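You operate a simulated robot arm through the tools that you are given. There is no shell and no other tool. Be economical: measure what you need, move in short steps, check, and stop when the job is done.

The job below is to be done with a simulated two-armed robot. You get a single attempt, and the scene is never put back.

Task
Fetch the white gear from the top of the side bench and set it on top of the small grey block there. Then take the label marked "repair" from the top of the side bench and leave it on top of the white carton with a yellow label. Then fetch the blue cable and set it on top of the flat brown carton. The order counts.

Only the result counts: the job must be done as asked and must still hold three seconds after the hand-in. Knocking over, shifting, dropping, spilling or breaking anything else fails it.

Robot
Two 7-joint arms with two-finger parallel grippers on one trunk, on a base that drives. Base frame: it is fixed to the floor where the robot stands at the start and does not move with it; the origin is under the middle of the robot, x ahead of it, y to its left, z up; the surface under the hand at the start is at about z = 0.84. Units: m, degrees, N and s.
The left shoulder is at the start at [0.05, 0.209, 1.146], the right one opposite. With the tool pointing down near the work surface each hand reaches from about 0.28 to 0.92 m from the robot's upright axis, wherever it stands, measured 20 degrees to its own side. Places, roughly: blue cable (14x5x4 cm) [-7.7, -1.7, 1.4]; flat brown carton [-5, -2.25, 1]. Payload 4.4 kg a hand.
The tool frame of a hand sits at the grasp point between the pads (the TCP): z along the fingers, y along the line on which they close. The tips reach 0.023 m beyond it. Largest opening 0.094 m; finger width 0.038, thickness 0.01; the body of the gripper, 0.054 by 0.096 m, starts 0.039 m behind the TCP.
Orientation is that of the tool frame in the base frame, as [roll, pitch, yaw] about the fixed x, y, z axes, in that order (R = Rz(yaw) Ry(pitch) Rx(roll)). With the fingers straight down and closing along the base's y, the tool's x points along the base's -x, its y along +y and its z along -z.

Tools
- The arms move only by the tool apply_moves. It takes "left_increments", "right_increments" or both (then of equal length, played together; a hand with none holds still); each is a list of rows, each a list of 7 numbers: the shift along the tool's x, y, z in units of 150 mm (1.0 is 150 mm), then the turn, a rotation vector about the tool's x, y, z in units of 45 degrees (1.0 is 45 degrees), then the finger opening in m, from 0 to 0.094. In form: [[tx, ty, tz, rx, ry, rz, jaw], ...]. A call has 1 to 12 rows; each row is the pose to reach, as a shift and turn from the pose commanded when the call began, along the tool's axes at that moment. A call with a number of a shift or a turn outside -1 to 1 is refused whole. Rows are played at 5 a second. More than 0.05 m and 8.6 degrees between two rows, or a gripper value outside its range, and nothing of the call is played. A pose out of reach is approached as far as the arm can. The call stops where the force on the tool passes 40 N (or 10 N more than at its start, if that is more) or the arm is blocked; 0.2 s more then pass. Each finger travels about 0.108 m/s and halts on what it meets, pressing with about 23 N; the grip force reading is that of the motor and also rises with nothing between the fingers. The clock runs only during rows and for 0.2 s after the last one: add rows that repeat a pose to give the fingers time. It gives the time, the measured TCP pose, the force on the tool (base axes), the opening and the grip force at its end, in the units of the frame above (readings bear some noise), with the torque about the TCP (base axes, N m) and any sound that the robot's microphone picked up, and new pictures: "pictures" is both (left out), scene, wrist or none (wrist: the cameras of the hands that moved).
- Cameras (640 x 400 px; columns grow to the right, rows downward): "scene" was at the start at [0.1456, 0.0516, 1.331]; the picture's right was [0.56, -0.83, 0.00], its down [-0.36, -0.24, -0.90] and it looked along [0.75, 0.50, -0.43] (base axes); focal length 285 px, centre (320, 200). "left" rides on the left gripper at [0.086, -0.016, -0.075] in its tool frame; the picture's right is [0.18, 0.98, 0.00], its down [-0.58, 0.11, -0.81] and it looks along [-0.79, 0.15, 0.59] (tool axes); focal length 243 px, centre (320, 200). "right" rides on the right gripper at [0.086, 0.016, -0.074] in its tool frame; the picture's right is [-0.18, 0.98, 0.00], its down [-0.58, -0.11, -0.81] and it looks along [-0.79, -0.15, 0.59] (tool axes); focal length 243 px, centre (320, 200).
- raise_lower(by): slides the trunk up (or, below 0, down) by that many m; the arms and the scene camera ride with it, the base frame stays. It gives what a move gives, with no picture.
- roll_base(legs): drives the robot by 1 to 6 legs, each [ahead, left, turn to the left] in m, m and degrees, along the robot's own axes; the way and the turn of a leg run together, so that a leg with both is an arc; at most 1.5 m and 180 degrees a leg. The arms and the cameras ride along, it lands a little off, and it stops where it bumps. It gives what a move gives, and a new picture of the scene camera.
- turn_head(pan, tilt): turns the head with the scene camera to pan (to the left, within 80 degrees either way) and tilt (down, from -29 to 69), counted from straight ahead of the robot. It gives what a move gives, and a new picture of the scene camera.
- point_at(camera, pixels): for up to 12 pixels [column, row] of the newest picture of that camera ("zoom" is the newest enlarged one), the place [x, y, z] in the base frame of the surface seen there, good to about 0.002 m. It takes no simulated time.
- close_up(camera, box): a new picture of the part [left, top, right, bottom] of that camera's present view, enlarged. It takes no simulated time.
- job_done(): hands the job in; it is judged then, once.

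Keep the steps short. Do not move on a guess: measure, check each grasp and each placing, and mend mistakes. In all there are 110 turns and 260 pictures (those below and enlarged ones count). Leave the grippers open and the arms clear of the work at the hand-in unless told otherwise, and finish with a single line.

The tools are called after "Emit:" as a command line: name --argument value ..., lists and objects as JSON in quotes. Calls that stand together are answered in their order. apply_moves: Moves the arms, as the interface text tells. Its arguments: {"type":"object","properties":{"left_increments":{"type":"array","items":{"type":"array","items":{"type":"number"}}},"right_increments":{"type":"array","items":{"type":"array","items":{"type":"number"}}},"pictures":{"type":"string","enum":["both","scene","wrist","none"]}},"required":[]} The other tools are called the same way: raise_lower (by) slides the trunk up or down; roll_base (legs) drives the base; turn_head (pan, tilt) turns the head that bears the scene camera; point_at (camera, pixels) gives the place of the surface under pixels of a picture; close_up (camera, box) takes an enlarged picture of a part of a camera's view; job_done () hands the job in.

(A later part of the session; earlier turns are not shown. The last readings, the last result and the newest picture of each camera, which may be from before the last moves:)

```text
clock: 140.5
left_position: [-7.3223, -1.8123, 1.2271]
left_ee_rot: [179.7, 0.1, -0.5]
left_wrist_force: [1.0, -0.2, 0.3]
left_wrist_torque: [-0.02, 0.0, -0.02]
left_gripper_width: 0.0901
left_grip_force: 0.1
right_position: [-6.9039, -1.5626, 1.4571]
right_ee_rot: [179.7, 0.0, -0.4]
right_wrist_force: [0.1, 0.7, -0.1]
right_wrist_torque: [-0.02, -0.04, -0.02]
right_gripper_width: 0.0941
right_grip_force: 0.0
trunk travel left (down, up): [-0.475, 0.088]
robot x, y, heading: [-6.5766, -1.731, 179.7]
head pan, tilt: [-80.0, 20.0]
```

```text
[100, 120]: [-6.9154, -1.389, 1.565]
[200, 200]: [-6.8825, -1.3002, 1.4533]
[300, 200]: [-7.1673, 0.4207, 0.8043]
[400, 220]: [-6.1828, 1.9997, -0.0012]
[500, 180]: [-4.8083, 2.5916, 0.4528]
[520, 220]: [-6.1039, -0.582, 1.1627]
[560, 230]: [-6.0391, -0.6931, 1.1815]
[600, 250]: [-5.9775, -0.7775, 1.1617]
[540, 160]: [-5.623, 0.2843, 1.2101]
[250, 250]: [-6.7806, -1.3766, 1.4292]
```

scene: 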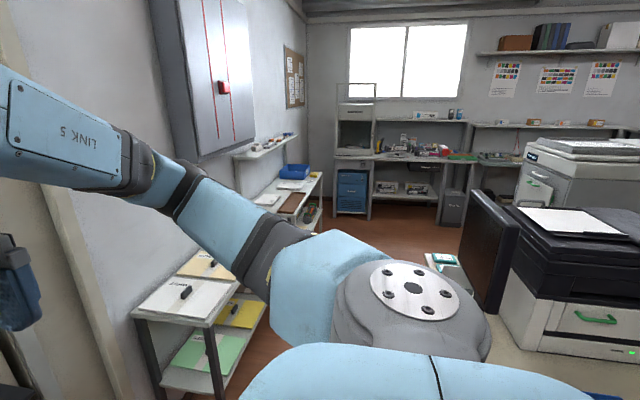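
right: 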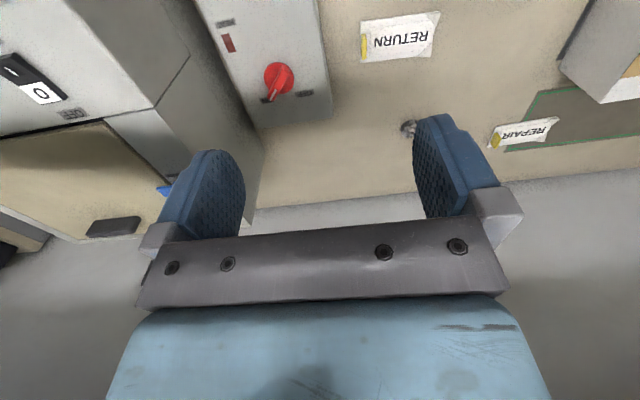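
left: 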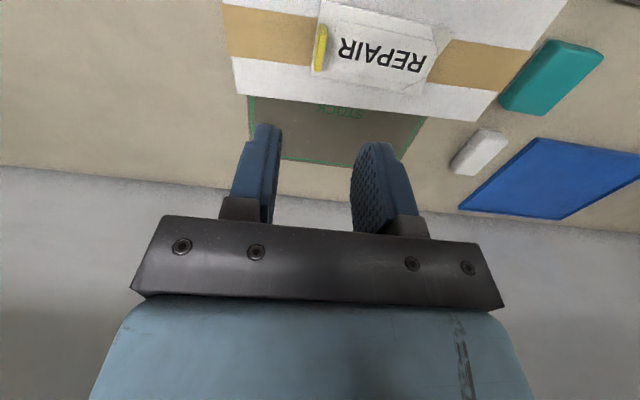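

The left elbow's outer side is right at the rack's end post (-6.99, -2.106). I reverse 5 cm and pull the left hand in to draw the elbow away.

Emit:
roll_base --legs '[[-0.06, 0, 0.3]]'

Emit:
apply_moves --left_increments '[[0, -0.25, -0.1, 0, 0, 0, 0.09], [0, -0.5, -0.2, 0, 0, 0, 0.09], [0, -0.75, -0.3, 0, 0, 0, 0.09], [0, -0.75, -0.3, 0, 0, 0, 0.09]]' --pictures "none"

Emit:
turn_head --pan 50 --tilt 40

Emit:
point_at --camera "scene" --pixels '[[405, 190], [400, 215], [440, 200], [380, 200], [360, 100], [345, 250]]'

```text
clock: 141.5
left_position: [-7.2601, -1.8177, 1.2303]
left_ee_rot: [179.5, 0.1, -0.1]
left_wrist_force: [-0.2, -0.1, 0.4]
left_wrist_torque: [0.03, 0.0, 0.01]
left_gripper_width: 0.0899
left_grip_force: 0.1
right_position: [-6.8442, -1.564, 1.4583]
right_ee_rot: [179.7, 0.1, 0.1]
right_wrist_force: [-0.3, 0.0, -0.1]
right_wrist_torque: [-0.02, 0.01, 0.01]
right_gripper_width: 0.0942
right_grip_force: 0.1
trunk travel left (down, up): [-0.475, 0.088]
robot x, y, heading: [-6.5211, -1.7326, -180.3]
head pan, tilt: [-80.0, 20.0]
```

scene: 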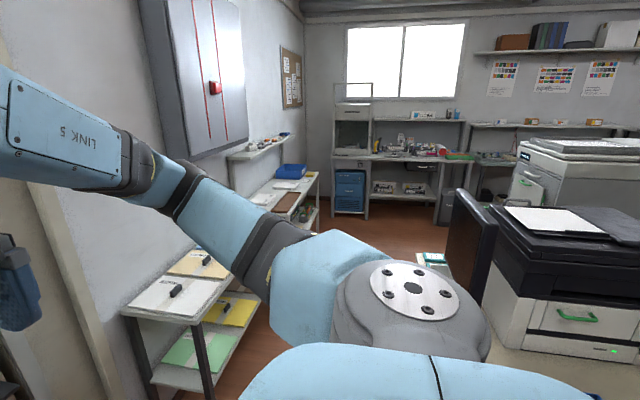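

```text
clock: 142.5
left_position: [-7.2615, -1.713, 1.2694]
left_ee_rot: [179.8, -0.1, 0.0]
left_wrist_force: [-0.2, 0.3, -0.4]
left_wrist_torque: [-0.03, 0.02, -0.02]
left_gripper_width: 0.09
left_grip_force: 0.0
right_position: [-6.8469, -1.5716, 1.4571]
right_ee_rot: [-180.0, 0.0, 0.2]
right_wrist_force: [-0.2, -0.2, 0.2]
right_wrist_torque: [-0.01, 0.01, 0.02]
right_gripper_width: 0.094
right_grip_force: 0.1
trunk travel left (down, up): [-0.475, 0.088]
robot x, y, heading: [-6.5222, -1.7315, -179.8]
head pan, tilt: [-80.0, 20.0]
```

```text
clock: 144.6
left_position: [-7.2618, -1.7136, 1.2697]
left_ee_rot: [179.9, -0.1, 0.0]
left_wrist_force: [-0.8, -0.2, -0.6]
left_wrist_torque: [0.02, -0.03, -0.03]
left_gripper_width: 0.0902
left_grip_force: 0.0
right_position: [-6.8464, -1.5712, 1.4581]
right_ee_rot: [-180.0, -0.1, 0.0]
right_wrist_force: [0.2, 0.0, 0.0]
right_wrist_torque: [0.02, 0.02, 0.01]
right_gripper_width: 0.0943
right_grip_force: 0.1
trunk travel left (down, up): [-0.475, 0.088]
robot x, y, heading: [-6.5196, -1.7359, -180.0]
head pan, tilt: [50.0, 40.0]
```

scene: 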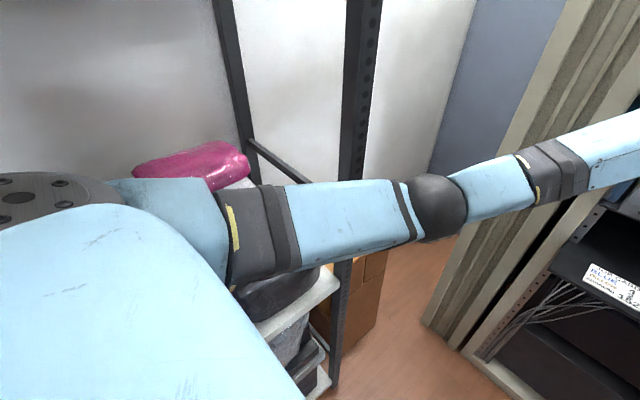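

```text
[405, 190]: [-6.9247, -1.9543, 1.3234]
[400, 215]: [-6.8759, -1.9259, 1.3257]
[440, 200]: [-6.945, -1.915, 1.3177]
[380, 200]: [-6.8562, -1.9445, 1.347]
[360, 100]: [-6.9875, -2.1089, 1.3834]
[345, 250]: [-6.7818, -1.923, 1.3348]
```

The elbow is ~7 cm further in. From here I inspect the cable.

Emit:
turn_head --pan 3 --tilt 10

Emit:
close_up --camera "scene" --box '[310, 90, 530, 240]'

```text
clock: 145.7
left_position: [-7.2623, -1.7131, 1.2693]
left_ee_rot: [179.9, -0.1, 0.0]
left_wrist_force: [0.6, 0.0, 0.0]
left_wrist_torque: [0.01, 0.0, -0.04]
left_gripper_width: 0.0901
left_grip_force: 0.0
right_position: [-6.8467, -1.5704, 1.4578]
right_ee_rot: [-180.0, 0.1, 0.1]
right_wrist_force: [0.1, -0.2, 0.1]
right_wrist_torque: [0.02, 0.01, 0.01]
right_gripper_width: 0.0941
right_grip_force: 0.1
trunk travel left (down, up): [-0.475, 0.088]
robot x, y, heading: [-6.5191, -1.7299, -180.0]
head pan, tilt: [3.0, 10.0]
```

scene: 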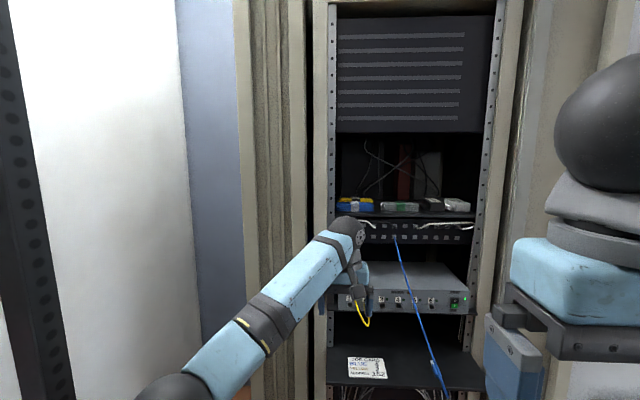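

```text
2.67 times, centred on (420, 165) of scene
```

zoom: 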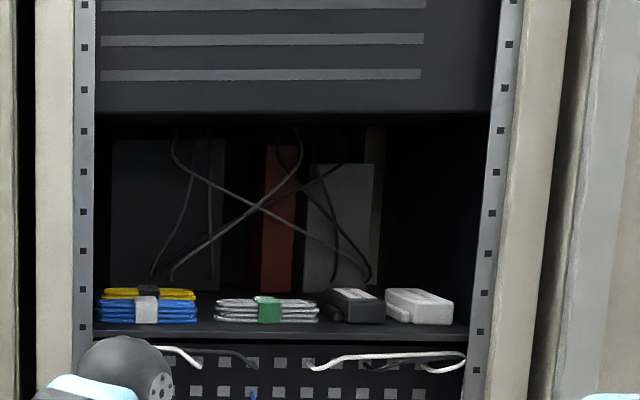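

Emit:
point_at --camera "zoom" --pixels '[[145, 308], [105, 312], [190, 312], [145, 300], [145, 292], [110, 294], [188, 294], [145, 321], [145, 330], [145, 287], [220, 305], [210, 328]]'

Emit:
close_up --camera "scene" --box '[335, 190, 395, 220]'

```text
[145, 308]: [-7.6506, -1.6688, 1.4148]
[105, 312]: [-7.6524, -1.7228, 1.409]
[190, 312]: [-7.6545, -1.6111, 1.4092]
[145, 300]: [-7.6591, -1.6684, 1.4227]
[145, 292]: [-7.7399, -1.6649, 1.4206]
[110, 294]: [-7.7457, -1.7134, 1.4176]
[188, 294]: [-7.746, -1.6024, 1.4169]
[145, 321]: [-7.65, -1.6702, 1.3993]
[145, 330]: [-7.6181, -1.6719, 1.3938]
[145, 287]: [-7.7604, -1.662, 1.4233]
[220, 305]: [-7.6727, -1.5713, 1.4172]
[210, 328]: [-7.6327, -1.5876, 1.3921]
```

```text
10.67 times, centred on (365, 205) of scene
```

zoom: 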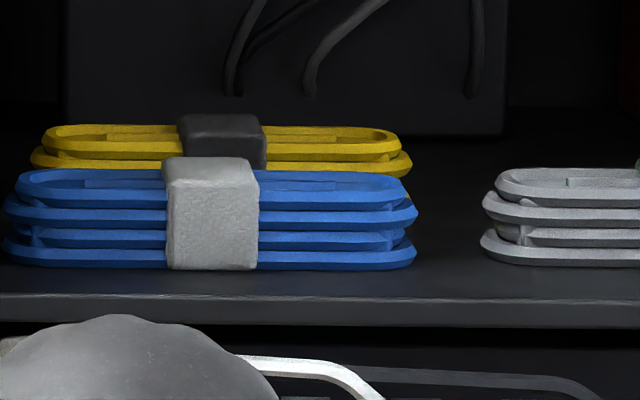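

The blue bundle lies at y -1.735…-1.598, x -7.65…-7.70, z 1.392…1.424, with the yellow one behind it. I measure the space above it.

Emit:
point_at --camera "scene" --pixels '[[400, 125], [400, 129], [345, 129], [400, 134], [400, 138], [470, 125], [335, 150], [328, 180], [350, 212], [345, 170], [485, 160], [315, 180]]'

```text
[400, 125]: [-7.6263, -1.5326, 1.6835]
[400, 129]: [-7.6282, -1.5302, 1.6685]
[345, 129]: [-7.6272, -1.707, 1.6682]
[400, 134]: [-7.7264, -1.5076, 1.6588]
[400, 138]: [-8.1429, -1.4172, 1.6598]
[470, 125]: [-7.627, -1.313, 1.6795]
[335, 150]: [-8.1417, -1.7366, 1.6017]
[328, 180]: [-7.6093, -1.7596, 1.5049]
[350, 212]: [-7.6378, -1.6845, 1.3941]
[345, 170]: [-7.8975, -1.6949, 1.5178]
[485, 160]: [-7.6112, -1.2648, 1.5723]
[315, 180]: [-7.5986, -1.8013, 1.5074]
```

The space above the shelf is 1.392–1.657, enough for the hand pointing nearly down and closing along x. First I turn the left hand 90° (its camera toward the rack's middle) in the open, retracting and raising it.

Emit:
apply_moves --left_increments '[[0.12, 0, -0.15, 0, 0, -0.18, 0.09], [0.24, 0, -0.3, 0, 0, -0.36, 0.09], [0.36, 0, -0.45, 0, 0, -0.54, 0.09], [0.48, 0, -0.6, 0, 0, -0.72, 0.09], [0.6, 0, -0.75, 0, 0, -0.9, 0.09], [0.6, 0, -0.75, 0, 0, -1.0, 0.09]]' --pictures "none"

Emit:
apply_moves --left_increments '[[0, 0, 0, 0, 0, -0.18, 0.09], [0, 0, 0, 0, 0, -0.36, 0.09], [0, 0, 0, 0, 0, -0.54, 0.09], [0, 0, 0, 0, 0, -0.72, 0.09], [0, 0, 0, 0, 0, -0.9, 0.09], [0, 0, 0, 0, 0, -1.0, 0.09], [0, 0, 0, 0, 0, -1.0, 0.09]]' --pictures "both"

```text
clock: 147.1
left_position: [-7.1734, -1.7114, 1.3839]
left_ee_rot: [179.9, 0.0, 45.1]
left_wrist_force: [-0.3, -0.1, 0.1]
left_wrist_torque: [0.0, -0.02, 0.02]
left_gripper_width: 0.0901
left_grip_force: 0.1
right_position: [-6.8476, -1.5701, 1.4578]
right_ee_rot: [180.0, 0.0, 0.2]
right_wrist_force: [-0.4, -1.0, -0.5]
right_wrist_torque: [0.01, -0.01, 0.0]
right_gripper_width: 0.0941
right_grip_force: 0.0
trunk travel left (down, up): [-0.475, 0.088]
robot x, y, heading: [-6.5211, -1.7304, -179.8]
head pan, tilt: [3.0, 10.0]
```

```text
clock: 148.7
left_position: [-7.1731, -1.7115, 1.3829]
left_ee_rot: [180.0, 0.1, 90.1]
left_wrist_force: [-0.5, 0.5, -0.4]
left_wrist_torque: [0.02, -0.04, -0.03]
left_gripper_width: 0.09
left_grip_force: 0.0
right_position: [-6.8471, -1.5709, 1.4578]
right_ee_rot: [180.0, 0.0, 0.1]
right_wrist_force: [-0.4, 0.2, -0.5]
right_wrist_torque: [-0.01, 0.02, 0.04]
right_gripper_width: 0.0939
right_grip_force: 0.1
trunk travel left (down, up): [-0.475, 0.088]
robot x, y, heading: [-6.5209, -1.7301, -179.9]
head pan, tilt: [3.0, 10.0]
```

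scene: 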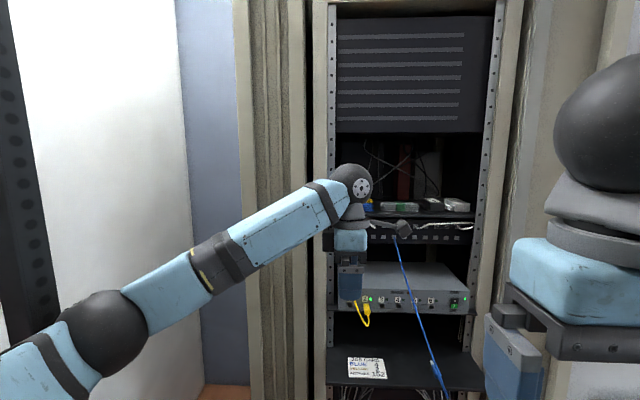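
left: 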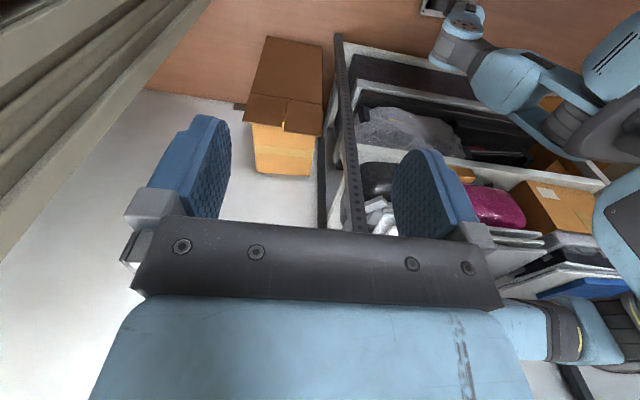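

The wrist turns fine, but the left forearm would brush the rack's left post. The right arm comes in from the open side, so I'll use it. I drive 0.25 m ahead so the left elbow passes the shelf post.

Emit:
roll_base --legs '[[0.25, 0, 0]]'

```text
clock: 150.6
left_position: [-7.4237, -1.7125, 1.3857]
left_ee_rot: [180.0, 0.1, 90.1]
left_wrist_force: [0.2, 0.5, -0.2]
left_wrist_torque: [-0.01, 0.02, -0.02]
left_gripper_width: 0.0899
left_grip_force: 0.0
right_position: [-7.0969, -1.5725, 1.4588]
right_ee_rot: [-180.0, 0.1, 0.3]
right_wrist_force: [-0.7, -0.4, -1.0]
right_wrist_torque: [0.0, -0.01, 0.0]
right_gripper_width: 0.0941
right_grip_force: 0.1
trunk travel left (down, up): [-0.475, 0.088]
robot x, y, heading: [-6.7707, -1.7332, -179.9]
head pan, tilt: [3.0, 10.0]
```

scene: 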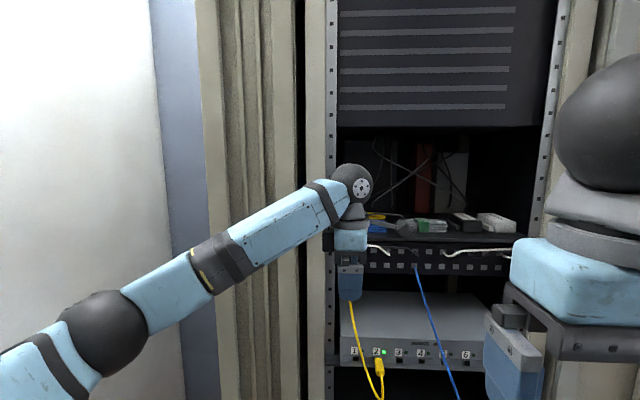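

No block. I swing the left hand away to the left, back and lower, clear of the rack.

Emit:
apply_moves --left_increments '[[-0.18, 0.18, 0.12, 0, 0, 0, 0.09], [-0.36, 0.36, 0.24, 0, 0, 0, 0.09], [-0.54, 0.54, 0.36, 0, 0, 0, 0.09], [-0.72, 0.72, 0.48, 0, 0, 0, 0.09], [-0.9, 0.9, 0.6, 0, 0, 0, 0.09], [-1, 1, 0.67, 0, 0, 0, 0.09]]' --pictures "none"

Emit:
turn_head --pan 35 --tilt 25

```text
clock: 152.2
left_position: [-7.2917, -1.7904, 1.2878]
left_ee_rot: [179.8, 2.1, 86.9]
left_wrist_force: [1.0, 0.9, 0.3]
left_wrist_torque: [-0.01, 0.0, 0.01]
left_gripper_width: 0.0899
left_grip_force: 0.1
right_position: [-7.112, -1.5094, 1.4462]
right_ee_rot: [177.8, -0.8, -1.7]
right_wrist_force: [-0.1, -0.9, 0.7]
right_wrist_torque: [-0.06, 0.04, -0.02]
right_gripper_width: 0.0943
right_grip_force: 0.0
trunk travel left (down, up): [-0.475, 0.088]
robot x, y, heading: [-6.7753, -1.7295, 178.4]
head pan, tilt: [3.0, 10.0]
stopped in row 6 (left hand): the arm was blocked; the commanded pose is now the measured one
```

```text
clock: 153.1
left_position: [-7.2925, -1.7907, 1.2832]
left_ee_rot: [179.3, 2.2, 87.2]
left_wrist_force: [0.2, -0.1, 0.9]
left_wrist_torque: [0.03, 0.01, 0.01]
left_gripper_width: 0.0901
left_grip_force: 0.1
right_position: [-7.1151, -1.5093, 1.443]
right_ee_rot: [177.4, -1.0, -1.4]
right_wrist_force: [0.9, 0.5, -0.3]
right_wrist_torque: [-0.01, 0.03, -0.02]
right_gripper_width: 0.0941
right_grip_force: 0.1
trunk travel left (down, up): [-0.475, 0.088]
robot x, y, heading: [-6.7745, -1.7303, 178.3]
head pan, tilt: [35.0, 25.0]
```

scene: 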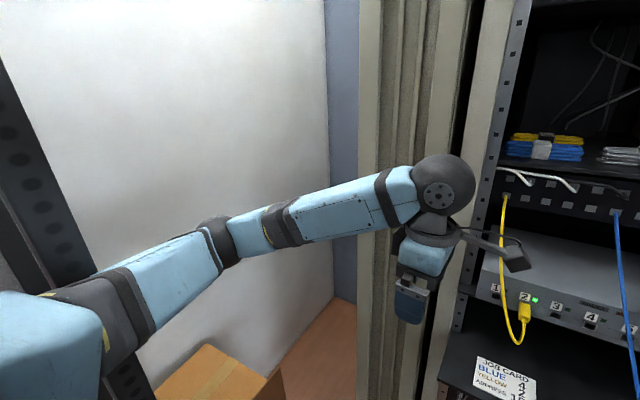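

The upper arm leaned on the shelf's end post. I relax by moving the left hand back to the right and ahead.

Emit:
apply_moves --left_increments '[[0.15, -0.15, 0, 0, 0, 0, 0.09], [0.3, -0.3, 0, 0, 0, 0, 0.09], [0.45, -0.4, 0, 0, 0, 0, 0.09], [0.45, -0.4, 0, 0, 0, 0, 0.09]]' --pictures "scene"

Emit:
point_at --camera "scene" --pixels '[[60, 310], [150, 270], [215, 240], [30, 180], [20, 300], [80, 340], [100, 290]]'

```text
clock: 154.1
left_position: [-7.3328, -1.7634, 1.2869]
left_ee_rot: [-179.6, 0.6, 88.6]
left_wrist_force: [0.7, 0.5, -0.5]
left_wrist_torque: [-0.03, 0.02, -0.03]
left_gripper_width: 0.0897
left_grip_force: 0.0
right_position: [-7.0958, -1.5494, 1.4546]
right_ee_rot: [179.1, 0.1, -0.6]
right_wrist_force: [0.2, 0.2, 0.7]
right_wrist_torque: [-0.02, -0.03, -0.02]
right_gripper_width: 0.094
right_grip_force: 0.2
trunk travel left (down, up): [-0.475, 0.088]
robot x, y, heading: [-6.7745, -1.7322, 179.1]
head pan, tilt: [35.0, 25.0]
```

scene: 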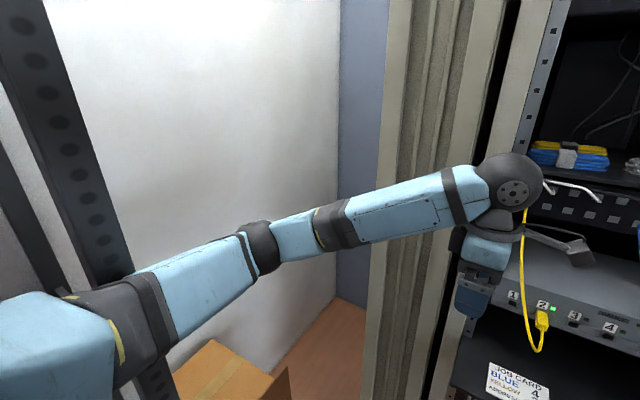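

```text
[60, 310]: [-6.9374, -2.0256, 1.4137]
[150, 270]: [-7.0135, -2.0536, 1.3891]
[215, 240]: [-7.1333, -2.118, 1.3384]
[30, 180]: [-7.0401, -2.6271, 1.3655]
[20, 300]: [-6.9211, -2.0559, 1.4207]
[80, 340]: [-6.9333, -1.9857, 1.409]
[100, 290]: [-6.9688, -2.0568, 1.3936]
```

Still leaning slightly. I shift the whole robot right by 0.15 m to free the arm.

Emit:
roll_base --legs '[[0, -0.15, 0]]'

```text
clock: 154.8
left_position: [-7.3302, -1.7602, 1.2875]
left_ee_rot: [-179.6, 0.5, 88.2]
left_wrist_force: [-0.1, 0.1, 0.1]
left_wrist_torque: [-0.02, -0.04, 0.01]
left_gripper_width: 0.0901
left_grip_force: 0.1
right_position: [-7.0943, -1.5514, 1.4565]
right_ee_rot: [179.3, 0.1, -0.9]
right_wrist_force: [-0.6, 0.5, -0.3]
right_wrist_torque: [-0.02, 0.02, 0.03]
right_gripper_width: 0.0942
right_grip_force: 0.1
trunk travel left (down, up): [-0.475, 0.088]
robot x, y, heading: [-6.7725, -1.732, 178.9]
head pan, tilt: [35.0, 25.0]
stopped in leg 1: the robot was blocked; the commanded pose is now the measured one
```

scene: 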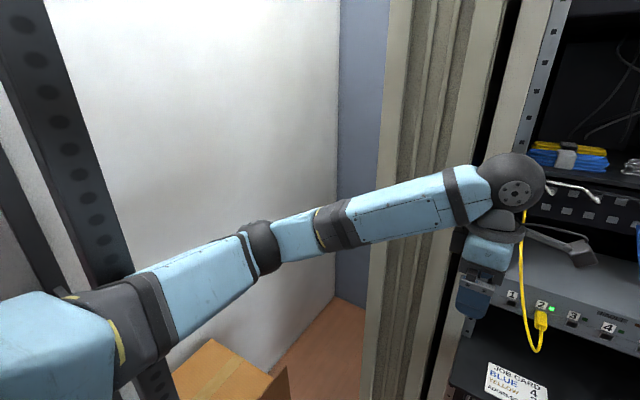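

It counts as blocked while the arm is in contact. I move the hand further right first.

Emit:
apply_moves --left_increments '[[0.25, -0.1, 0, 0, 0, 0, 0.09], [0.5, -0.2, 0, 0, 0, 0, 0.09], [0.75, -0.3, 0, 0, 0, 0, 0.09], [0.9, -0.3, 0, 0, 0, 0, 0.09]]' --pictures "none"

Emit:
roll_base --legs '[[0, -0.15, 1]]'

```text
clock: 155.8
left_position: [-7.3768, -1.6366, 1.2856]
left_ee_rot: [-179.6, -0.1, 88.4]
left_wrist_force: [-1.1, 0.3, -0.4]
left_wrist_torque: [0.01, -0.01, 0.0]
left_gripper_width: 0.09
left_grip_force: 0.1
right_position: [-7.0964, -1.5637, 1.4583]
right_ee_rot: [179.9, 0.0, -0.8]
right_wrist_force: [0.6, 1.0, 0.4]
right_wrist_torque: [0.02, 0.0, 0.01]
right_gripper_width: 0.0939
right_grip_force: 0.1
trunk travel left (down, up): [-0.475, 0.088]
robot x, y, heading: [-6.77, -1.7293, 179.5]
head pan, tilt: [35.0, 25.0]
```

```text
clock: 157.8
left_position: [-7.3763, -1.4976, 1.2859]
left_ee_rot: [-179.7, -0.2, 89.5]
left_wrist_force: [-0.3, -0.3, -0.1]
left_wrist_torque: [0.0, 0.0, -0.01]
left_gripper_width: 0.0899
left_grip_force: 0.0
right_position: [-7.0992, -1.4191, 1.4579]
right_ee_rot: [-179.9, 0.0, 0.2]
right_wrist_force: [-0.2, 0.7, -0.2]
right_wrist_torque: [0.02, -0.03, 0.02]
right_gripper_width: 0.0941
right_grip_force: 0.0
trunk travel left (down, up): [-0.475, 0.088]
robot x, y, heading: [-6.7703, -1.5814, -180.0]
head pan, tilt: [35.0, 25.0]
```

scene: 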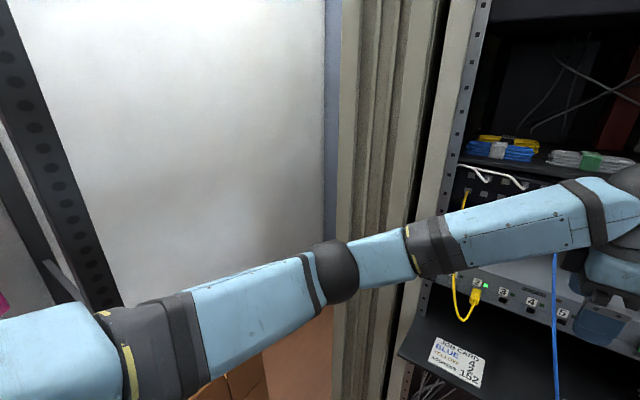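

Free. I retract the left hand 0.1 m, drive 0.12 m ahead while turning 12° left, then swing the left hand out left.

Emit:
apply_moves --left_increments '[[0, 0.25, 0, 0, 0, 0, 0.09], [0, 0.5, 0, 0, 0, 0, 0.09], [0, 0.7, 0, 0, 0, 0, 0.09]]' --pictures "none"

Emit:
roll_base --legs '[[0.12, 0, 0], [0, 0, 12]]'

Emit:
apply_moves --left_increments '[[-0.2, 0, 0.15, 0, 0, 0, 0.09], [-0.4, 0, 0.3, 0, 0, 0, 0.09], [-0.6, 0, 0.5, 0, 0, 0, 0.09], [-0.8, 0, 0.7, 0, 0, 0, 0.09]]' --pictures "scene"

```text
clock: 158.6
left_position: [-7.2865, -1.498, 1.2829]
left_ee_rot: [-179.6, -0.1, 89.1]
left_wrist_force: [-0.4, 0.6, 0.3]
left_wrist_torque: [0.02, -0.01, 0.02]
left_gripper_width: 0.0899
left_grip_force: 0.0
left hand out of reach, approached as far as the arm can: row 3
right_position: [-7.0988, -1.4191, 1.4573]
right_ee_rot: [180.0, 0.1, 0.2]
right_wrist_force: [0.0, -0.2, 0.9]
right_wrist_torque: [0.0, 0.0, -0.03]
right_gripper_width: 0.0939
right_grip_force: 0.0
trunk travel left (down, up): [-0.475, 0.088]
robot x, y, heading: [-6.772, -1.5827, -179.9]
head pan, tilt: [35.0, 25.0]
```

```text
clock: 160.6
left_position: [-7.4111, -1.611, 1.2825]
left_ee_rot: [-179.8, -0.1, 101.5]
left_wrist_force: [0.0, -0.1, 0.2]
left_wrist_torque: [0.02, -0.03, -0.03]
left_gripper_width: 0.0898
left_grip_force: 0.0
right_position: [-7.2429, -1.4917, 1.4579]
right_ee_rot: [179.9, 0.0, 12.5]
right_wrist_force: [0.8, 0.3, -1.1]
right_wrist_torque: [0.02, 0.01, 0.0]
right_gripper_width: 0.0939
right_grip_force: 0.1
trunk travel left (down, up): [-0.475, 0.088]
robot x, y, heading: [-6.8861, -1.5755, -167.7]
head pan, tilt: [35.0, 25.0]
```

scene: 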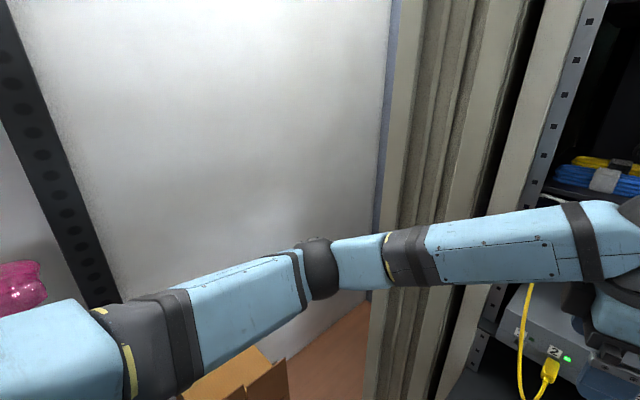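

```text
clock: 161.6
left_position: [-7.3842, -1.7293, 1.1771]
left_ee_rot: [-179.5, -0.2, 101.5]
left_wrist_force: [0.5, 0.1, 0.3]
left_wrist_torque: [0.02, -0.04, 0.02]
left_gripper_width: 0.0898
left_grip_force: 0.1
right_position: [-7.2425, -1.4939, 1.458]
right_ee_rot: [-179.9, 0.0, 12.5]
right_wrist_force: [0.4, -0.3, -0.2]
right_wrist_torque: [0.02, -0.03, 0.01]
right_gripper_width: 0.094
right_grip_force: 0.0
trunk travel left (down, up): [-0.475, 0.088]
robot x, y, heading: [-6.8902, -1.5791, -167.4]
head pan, tilt: [35.0, 25.0]
```

scene: 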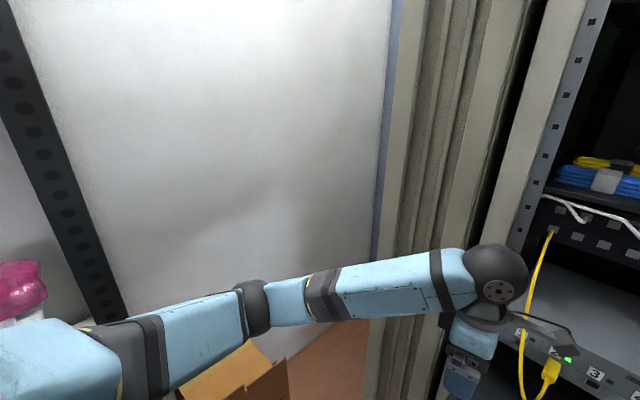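

The left hand is parked low and clear. Now I turn the right hand ~77° so it closes along x, in two stretches.

Emit:
apply_moves --right_increments '[[0, 0, 0, 0, 0, -0.18, 0.09], [0, 0, 0, 0, 0, -0.36, 0.09], [0, 0, 0, 0, 0, -0.54, 0.09], [0, 0, 0, 0, 0, -0.72, 0.09], [0, 0, 0, 0, 0, -0.86, 0.09]]' --pictures "none"

Emit:
apply_moves --right_increments '[[0, 0, 0, 0, 0, -0.18, 0.09], [0, 0, 0, 0, 0, -0.36, 0.09], [0, 0, 0, 0, 0, -0.54, 0.09], [0, 0, 0, 0, 0, -0.72, 0.09], [0, 0, 0, 0, 0, -0.86, 0.09], [0, 0, 0, 0, 0, -0.86, 0.09]]' --pictures "none"

Emit:
turn_head --pan 0 --tilt 15

```text
clock: 162.8
left_position: [-7.3857, -1.7285, 1.178]
left_ee_rot: [-179.6, -0.2, 101.5]
left_wrist_force: [0.1, -0.8, 0.3]
left_wrist_torque: [0.0, 0.02, 0.01]
left_gripper_width: 0.0899
left_grip_force: 0.1
right_position: [-7.2436, -1.4933, 1.4573]
right_ee_rot: [-179.9, 0.1, 51.3]
right_wrist_force: [0.4, 0.7, -0.6]
right_wrist_torque: [0.01, 0.02, 0.02]
right_gripper_width: 0.0901
right_grip_force: 0.1
trunk travel left (down, up): [-0.475, 0.088]
robot x, y, heading: [-6.8907, -1.5815, -167.5]
head pan, tilt: [35.0, 25.0]
```

```text
clock: 164.2
left_position: [-7.3867, -1.7275, 1.1787]
left_ee_rot: [-179.5, -0.3, 101.6]
left_wrist_force: [0.5, 0.2, -0.5]
left_wrist_torque: [-0.02, -0.02, 0.03]
left_gripper_width: 0.0901
left_grip_force: 0.1
right_position: [-7.2428, -1.4918, 1.458]
right_ee_rot: [-179.9, 0.1, 89.9]
right_wrist_force: [-0.8, -0.8, -0.4]
right_wrist_torque: [-0.01, -0.01, 0.01]
right_gripper_width: 0.0899
right_grip_force: 0.1
trunk travel left (down, up): [-0.475, 0.088]
robot x, y, heading: [-6.8946, -1.5755, -167.2]
head pan, tilt: [35.0, 25.0]
```

```text
clock: 165.2
left_position: [-7.3859, -1.7283, 1.1778]
left_ee_rot: [-179.6, -0.1, 101.5]
left_wrist_force: [-0.7, 0.6, 0.0]
left_wrist_torque: [0.0, 0.02, 0.03]
left_gripper_width: 0.0899
left_grip_force: 0.0
right_position: [-7.2424, -1.4916, 1.4573]
right_ee_rot: [-180.0, -0.1, 89.9]
right_wrist_force: [0.3, -0.1, 0.0]
right_wrist_torque: [0.03, -0.05, 0.01]
right_gripper_width: 0.09
right_grip_force: 0.0
trunk travel left (down, up): [-0.475, 0.088]
robot x, y, heading: [-6.8906, -1.5851, -167.7]
head pan, tilt: [0.0, 15.0]
```

scene: 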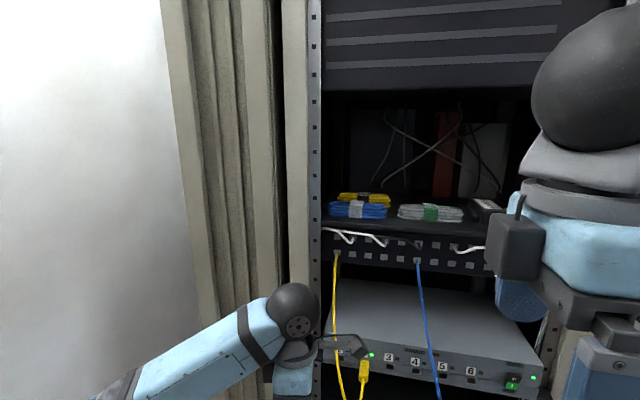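

The view of the cable is clear now. I enlarge and measure it precisely.

Emit:
close_up --camera "scene" --box '[320, 180, 400, 230]'

Emit:
point_at --camera "zoom" --pixels '[[280, 225], [300, 180], [80, 215], [530, 240], [80, 270], [535, 300], [120, 185], [520, 195], [300, 290], [300, 330], [300, 120], [150, 145]]'

```text
8.00 times, centred on (360, 205) of scene
```

zoom: 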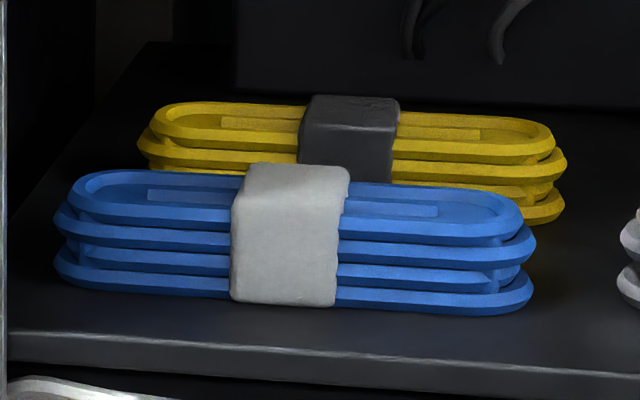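

```text
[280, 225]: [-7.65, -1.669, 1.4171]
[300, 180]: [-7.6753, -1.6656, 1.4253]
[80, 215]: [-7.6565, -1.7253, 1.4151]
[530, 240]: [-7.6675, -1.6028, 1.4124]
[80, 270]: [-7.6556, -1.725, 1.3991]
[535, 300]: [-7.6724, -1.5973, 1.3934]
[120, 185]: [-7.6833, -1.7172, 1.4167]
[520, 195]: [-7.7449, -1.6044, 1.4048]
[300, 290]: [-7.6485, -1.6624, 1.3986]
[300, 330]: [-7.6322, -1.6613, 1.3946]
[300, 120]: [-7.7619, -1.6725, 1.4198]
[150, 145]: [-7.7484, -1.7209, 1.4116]
```

The band's centre is at y -1.667, x -7.649…-7.70, top z 1.4255. I bring the right hand in front of it, tilting the fingers 30° forward.

Emit:
apply_moves --right_increments '[[-0.12, -0.2, 0, 0.13, 0, 0, 0.075], [-0.24, -0.4, 0, 0.27, 0, 0, 0.075], [-0.36, -0.6, 0, 0.4, 0, 0, 0.075], [-0.48, -0.8, 0, 0.53, 0, 0, 0.075], [-0.6, -1, 0, 0.667, 0, 0, 0.075], [-0.6, -1, 0, 0.667, 0, 0, 0.075]]' --pictures "none"

Emit:
apply_moves --right_increments '[[-0.2, -0.2, 0.13, 0, 0, 0, 0.075], [-0.4, -0.4, 0.27, 0, 0, 0, 0.075], [-0.569, -0.6, 0.4, 0, 0, 0, 0.075], [-0.569, -0.6, 0.4, 0, 0, 0, 0.075]]' --pictures "both"

```text
clock: 166.6
left_position: [-7.3873, -1.7278, 1.178]
left_ee_rot: [-179.7, -0.1, 101.6]
left_wrist_force: [-0.2, -0.2, -0.5]
left_wrist_torque: [0.0, -0.02, -0.01]
left_gripper_width: 0.0902
left_grip_force: 0.1
right_position: [-7.3849, -1.5766, 1.4577]
right_ee_rot: [-152.1, 0.1, 89.9]
right_wrist_force: [-0.1, 0.6, 0.1]
right_wrist_torque: [-0.01, -0.01, 0.01]
right_gripper_width: 0.0752
right_grip_force: 0.2
right hand out of reach, approached as far as the arm can: row 5, 6
trunk travel left (down, up): [-0.475, 0.088]
robot x, y, heading: [-6.8904, -1.5788, -167.5]
head pan, tilt: [0.0, 15.0]
```

```text
clock: 167.6
left_position: [-7.3845, -1.7281, 1.1772]
left_ee_rot: [-179.5, -0.2, 101.5]
left_wrist_force: [0.9, 0.8, -0.3]
left_wrist_torque: [0.02, 0.04, 0.02]
left_gripper_width: 0.09
left_grip_force: 0.2
right_position: [-7.3912, -1.5845, 1.4573]
right_ee_rot: [-150.0, 0.0, 89.8]
right_wrist_force: [-0.4, 0.0, -0.9]
right_wrist_torque: [0.05, 0.0, -0.03]
right_gripper_width: 0.0752
right_grip_force: 0.0
right hand out of reach, approached as far as the arm can: row 1, 2, 3, 4
trunk travel left (down, up): [-0.475, 0.088]
robot x, y, heading: [-6.8878, -1.5789, -167.3]
head pan, tilt: [0.0, 15.0]
```

scene: 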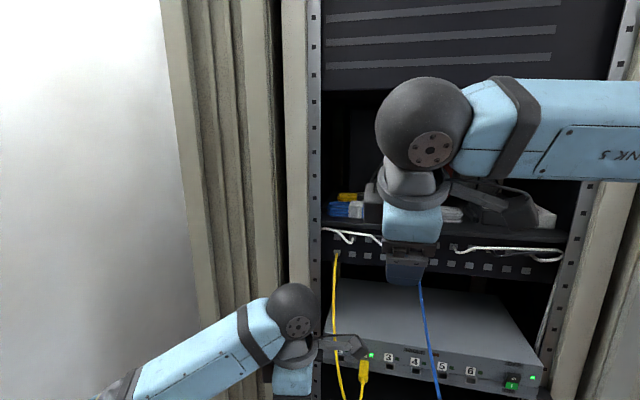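
right: 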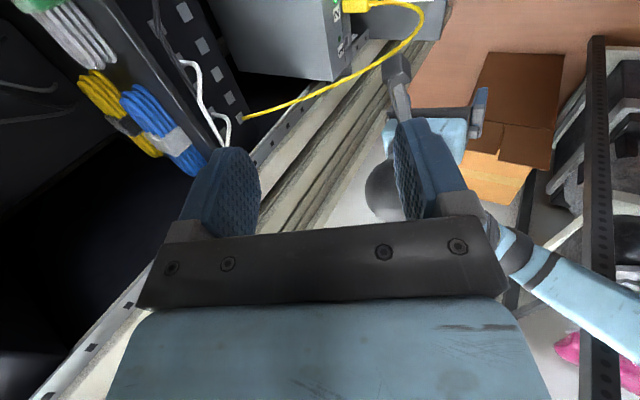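

The right arm is limited on its inner side. I turn the base 13° further left so the cable lies more to the arm's own side, then swing the hand outward first.

Emit:
roll_base --legs '[[0, 0, 13]]'

Emit:
apply_moves --right_increments '[[0.19, -0.02, -0.04, 0, 0.03, 0.05, 0.075], [0.38, -0.04, -0.08, 0, 0.06, 0.1, 0.075], [0.57, -0.06, -0.12, 0, 0.09, 0.15, 0.075], [0.76, -0.07, -0.15, 0, 0.12, 0.2, 0.075], [0.95, -0.087, -0.18, 0, 0.144, 0.25, 0.075], [0.95, -0.087, -0.18, 0, 0.144, 0.25, 0.075]]' --pictures "none"

```text
clock: 168.8
left_position: [-7.3407, -1.8343, 1.1786]
left_ee_rot: [-179.5, -0.2, 114.2]
left_wrist_force: [-0.6, -0.2, 0.3]
left_wrist_torque: [0.0, 0.04, 0.01]
left_gripper_width: 0.0898
left_grip_force: 0.0
right_position: [-7.3772, -1.696, 1.4582]
right_ee_rot: [-149.9, 0.0, 102.7]
right_wrist_force: [0.1, -0.1, -0.1]
right_wrist_torque: [-0.01, 0.01, -0.03]
right_gripper_width: 0.0749
right_grip_force: 0.0
trunk travel left (down, up): [-0.475, 0.088]
robot x, y, heading: [-6.8925, -1.5799, -154.9]
head pan, tilt: [0.0, 15.0]
```

scene: 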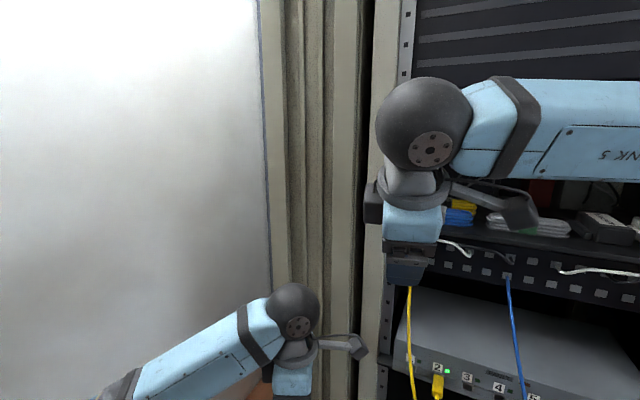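

```text
clock: 170.2
left_position: [-7.3408, -1.8357, 1.1771]
left_ee_rot: [-179.7, -0.2, 114.2]
left_wrist_force: [0.4, -0.6, 0.7]
left_wrist_torque: [0.03, -0.02, 0.03]
left_gripper_width: 0.0901
left_grip_force: 0.0
right_position: [-7.4091, -1.5562, 1.4874]
right_ee_rot: [-150.0, 0.0, 89.7]
right_wrist_force: [-0.1, 0.7, -0.1]
right_wrist_torque: [0.01, -0.04, -0.01]
right_gripper_width: 0.0749
right_grip_force: 0.1
trunk travel left (down, up): [-0.475, 0.088]
robot x, y, heading: [-6.8858, -1.5799, -154.6]
head pan, tilt: [0.0, 15.0]
```

Reached exactly. Now to the pre-grasp point in front of the cable (-7.50, -1.667, 1.452).

Emit:
apply_moves --right_increments '[[-0.1, -0.15, 0.15, 0, 0, 0, 0.075], [-0.3, -0.28, 0.3, 0, 0, 0, 0.075], [-0.52, -0.409, 0.42, 0, 0, 0, 0.075], [-0.74, -0.409, 0.505, 0, 0, 0, 0.075], [-0.74, -0.409, 0.505, 0, 0, 0, 0.075]]' --pictures "both"

```text
clock: 171.4
left_position: [-7.3399, -1.8367, 1.1766]
left_ee_rot: [-179.6, -0.2, 114.4]
left_wrist_force: [-0.6, 0.9, 0.4]
left_wrist_torque: [0.05, 0.02, -0.02]
left_gripper_width: 0.09
left_grip_force: 0.0
right_position: [-7.4699, -1.6056, 1.4389]
right_ee_rot: [-149.4, -1.1, 87.2]
right_wrist_force: [0.0, -0.3, 0.6]
right_wrist_torque: [-0.04, 0.01, 0.0]
right_gripper_width: 0.0753
right_grip_force: 0.0
right hand out of reach, approached as far as the arm can: row 1, 2, 3, 4, 5
trunk travel left (down, up): [-0.475, 0.088]
robot x, y, heading: [-6.8917, -1.5818, -154.8]
head pan, tilt: [0.0, 15.0]
```

scene: 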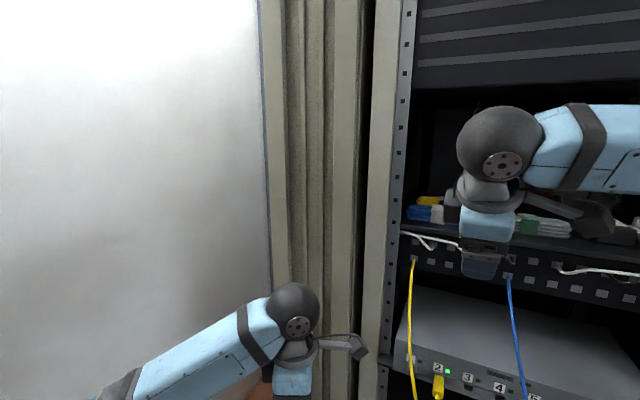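
right: 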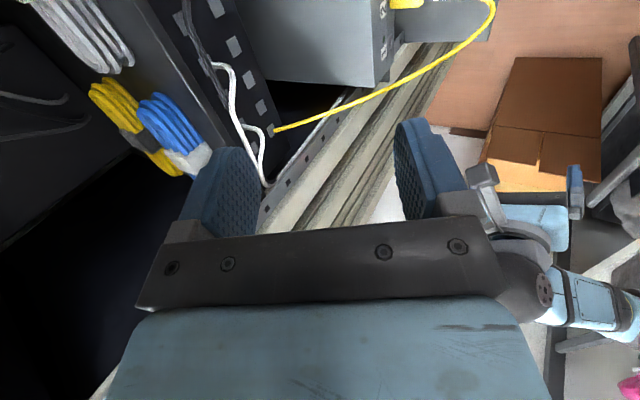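

The right arm stays in an elbow-high posture with short reach, whereas the left arm reaches well. I change plan: retract the right hand, move the robot 0.28 m to the right so the left arm can enter the rack straight.

Emit:
apply_moves --right_increments '[[0.12, 0.2, -0.12, 0, 0, 0, 0.075], [0.24, 0.4, -0.24, 0, 0, 0, 0.075], [0.36, 0.6, -0.36, 0, 0, 0, 0.075], [0.48, 0.8, -0.48, 0, 0, 0, 0.075], [0.6, 1.0, -0.6, 0, 0, 0, 0.075]]' --pictures "none"

Emit:
roll_base --legs '[[-0.109, -0.258, 0], [0, 0, -15]]'

```text
clock: 172.6
left_position: [-7.3392, -1.8343, 1.1777]
left_ee_rot: [-179.6, -0.1, 114.3]
left_wrist_force: [0.5, 0.1, 0.4]
left_wrist_torque: [0.0, -0.02, 0.04]
left_gripper_width: 0.0902
left_grip_force: 0.0
right_position: [-7.2923, -1.509, 1.4433]
right_ee_rot: [-149.9, 0.1, 89.7]
right_wrist_force: [-1.0, -0.1, 0.3]
right_wrist_torque: [0.02, 0.01, -0.02]
right_gripper_width: 0.075
right_grip_force: 0.0
trunk travel left (down, up): [-0.475, 0.088]
robot x, y, heading: [-6.8882, -1.5796, -154.5]
head pan, tilt: [0.0, 15.0]
```

```text
clock: 176.4
left_position: [-7.4044, -1.428, 1.1779]
left_ee_rot: [-179.6, -0.1, 99.4]
left_wrist_force: [-0.4, 0.8, 0.7]
left_wrist_torque: [0.01, 0.0, -0.01]
left_gripper_width: 0.09
left_grip_force: 0.0
right_position: [-7.2757, -1.126, 1.4435]
right_ee_rot: [-150.0, 0.1, 74.7]
right_wrist_force: [-0.1, -0.9, 0.2]
right_wrist_torque: [0.0, 0.04, -0.03]
right_gripper_width: 0.0749
right_grip_force: 0.0
trunk travel left (down, up): [-0.475, 0.088]
robot x, y, heading: [-6.9038, -1.2973, -169.8]
head pan, tilt: [0.0, 15.0]
```

scene: 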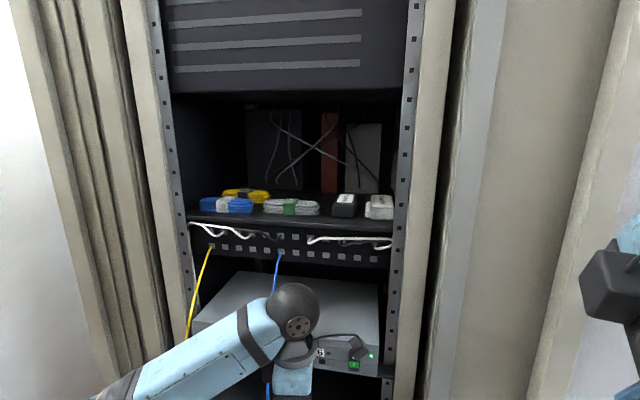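

A clear view, and the left hand can now approach straight. I raise it and line it up in front of the cable in two stretches, correcting the yaw to 90°.

Emit:
apply_moves --left_increments '[[-0.14, 0.02, -0.19, 0, 0, 0.05, 0.09], [-0.28, 0.04, -0.38, 0, 0, 0.1, 0.09], [-0.42, 0.06, -0.57, 0, 0, 0.15, 0.09], [-0.56, 0.08, -0.76, 0, 0, 0.2, 0.09], [-0.69, 0.09, -0.93, 0, 0, 0.209, 0.09]]' --pictures "none"

Emit:
apply_moves --left_increments '[[-0.18, 0, -0.19, 0, 0, 0, 0.075], [-0.36, 0, -0.38, 0, 0, 0, 0.075], [-0.54, 0, -0.57, 0, 0, 0, 0.075], [-0.72, 0, -0.76, 0, 0, 0, 0.075], [-0.93, 0, -0.93, 0, 0, 0, 0.075], [-0.93, 0, -0.93, 0, 0, 0, 0.075]]' --pictures "both"

```text
clock: 177.6
left_position: [-7.3715, -1.5255, 1.3161]
left_ee_rot: [-179.6, -0.1, 90.0]
left_wrist_force: [0.5, 1.0, 0.7]
left_wrist_torque: [0.01, -0.04, 0.0]
left_gripper_width: 0.09
left_grip_force: 0.0
right_position: [-7.2747, -1.127, 1.4441]
right_ee_rot: [-149.9, -0.1, 74.6]
right_wrist_force: [1.1, -0.1, 0.0]
right_wrist_torque: [-0.02, 0.02, 0.01]
right_gripper_width: 0.0749
right_grip_force: 0.1
trunk travel left (down, up): [-0.475, 0.088]
robot x, y, heading: [-6.9074, -1.2954, -169.5]
head pan, tilt: [0.0, 15.0]
```

```text
clock: 179.0
left_position: [-7.3731, -1.6682, 1.4552]
left_ee_rot: [-179.7, -0.1, 90.0]
left_wrist_force: [0.3, 0.1, 0.0]
left_wrist_torque: [0.0, 0.02, -0.02]
left_gripper_width: 0.075
left_grip_force: 0.1
right_position: [-7.2777, -1.1246, 1.443]
right_ee_rot: [-150.0, 0.2, 74.8]
right_wrist_force: [-0.7, 0.3, 0.3]
right_wrist_torque: [-0.01, 0.01, -0.05]
right_gripper_width: 0.0752
right_grip_force: 0.1
trunk travel left (down, up): [-0.475, 0.088]
robot x, y, heading: [-6.9036, -1.293, -169.6]
head pan, tilt: [0.0, 15.0]
```

scene: 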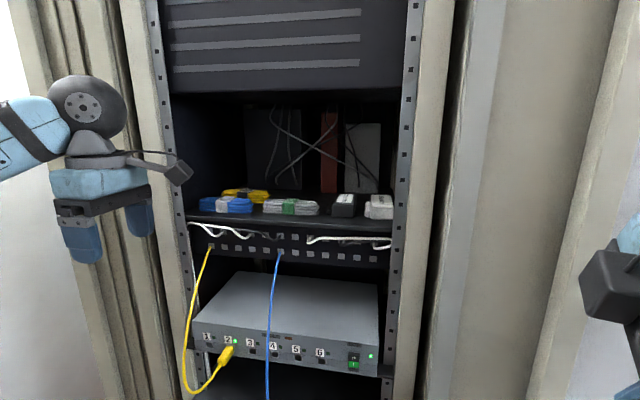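
left: 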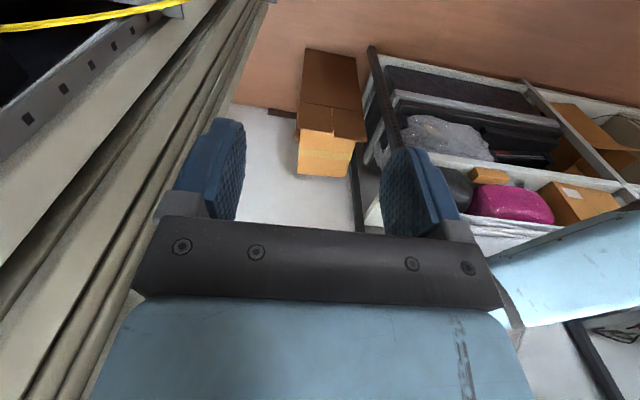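

I check the forearm's direction before entering the rack.

Emit:
point_at --camera "scene" --pixels '[[5, 120], [30, 115], [60, 110], [90, 105], [95, 145], [160, 130], [180, 170]]'

Emit:
turn_head --pan 55 --tilt 15

```text
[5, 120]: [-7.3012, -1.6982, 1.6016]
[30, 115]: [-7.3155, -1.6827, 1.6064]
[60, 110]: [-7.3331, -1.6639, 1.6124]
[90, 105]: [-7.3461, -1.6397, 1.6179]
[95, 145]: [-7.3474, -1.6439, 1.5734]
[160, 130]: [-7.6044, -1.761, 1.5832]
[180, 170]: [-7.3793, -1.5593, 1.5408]
```

```text
clock: 180.2
left_position: [-7.3717, -1.6665, 1.4548]
left_ee_rot: [-179.6, -0.1, 90.0]
left_wrist_force: [0.5, 0.5, -0.4]
left_wrist_torque: [-0.01, -0.01, -0.04]
left_gripper_width: 0.075
left_grip_force: 0.0
right_position: [-7.276, -1.1254, 1.4428]
right_ee_rot: [-150.1, 0.1, 74.8]
right_wrist_force: [0.5, -0.8, -0.5]
right_wrist_torque: [0.02, 0.0, -0.03]
right_gripper_width: 0.0749
right_grip_force: 0.0
trunk travel left (down, up): [-0.475, 0.088]
robot x, y, heading: [-6.9058, -1.2956, -169.7]
head pan, tilt: [55.0, 15.0]
```

scene: 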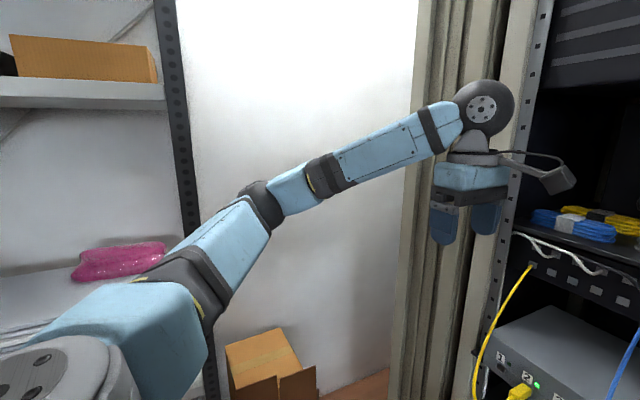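

The forearm will straighten as it extends. I tilt the fingers 30° forward and approach to x≈-7.50.

Emit:
apply_moves --left_increments '[[0, -0.17, 0, 0.14, 0, 0, 0.075], [0, -0.34, 0, 0.28, 0, 0, 0.075], [0, -0.51, 0.02, 0.42, 0, 0, 0.075], [0, -0.68, 0.03, 0.55, 0, 0, 0.075], [0, -0.85, 0.03, 0.667, 0, 0, 0.075], [0, -0.85, 0.03, 0.667, 0, 0, 0.075]]' --pictures "scene"

Emit:
point_at --camera "scene" --pixels '[[440, 130], [400, 145], [350, 165], [490, 100], [275, 200]]'

```text
clock: 181.6
left_position: [-7.5006, -1.6667, 1.4515]
left_ee_rot: [-149.3, -0.1, 89.9]
left_wrist_force: [-0.1, -0.1, 0.4]
left_wrist_torque: [0.02, -0.01, -0.01]
left_gripper_width: 0.0752
left_grip_force: 0.2
right_position: [-7.2744, -1.1262, 1.4435]
right_ee_rot: [-150.0, 0.2, 74.7]
right_wrist_force: [0.1, -0.4, -0.5]
right_wrist_torque: [0.02, 0.0, 0.01]
right_gripper_width: 0.0751
right_grip_force: 0.0
trunk travel left (down, up): [-0.475, 0.088]
robot x, y, heading: [-6.9041, -1.2966, -169.6]
head pan, tilt: [55.0, 15.0]
```

scene: 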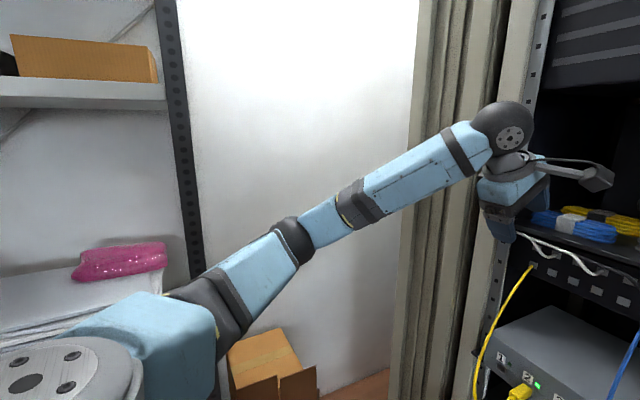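

```text
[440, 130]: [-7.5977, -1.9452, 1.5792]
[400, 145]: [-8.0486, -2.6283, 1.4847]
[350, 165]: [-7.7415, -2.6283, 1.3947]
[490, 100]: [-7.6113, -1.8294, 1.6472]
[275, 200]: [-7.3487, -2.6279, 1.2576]
```

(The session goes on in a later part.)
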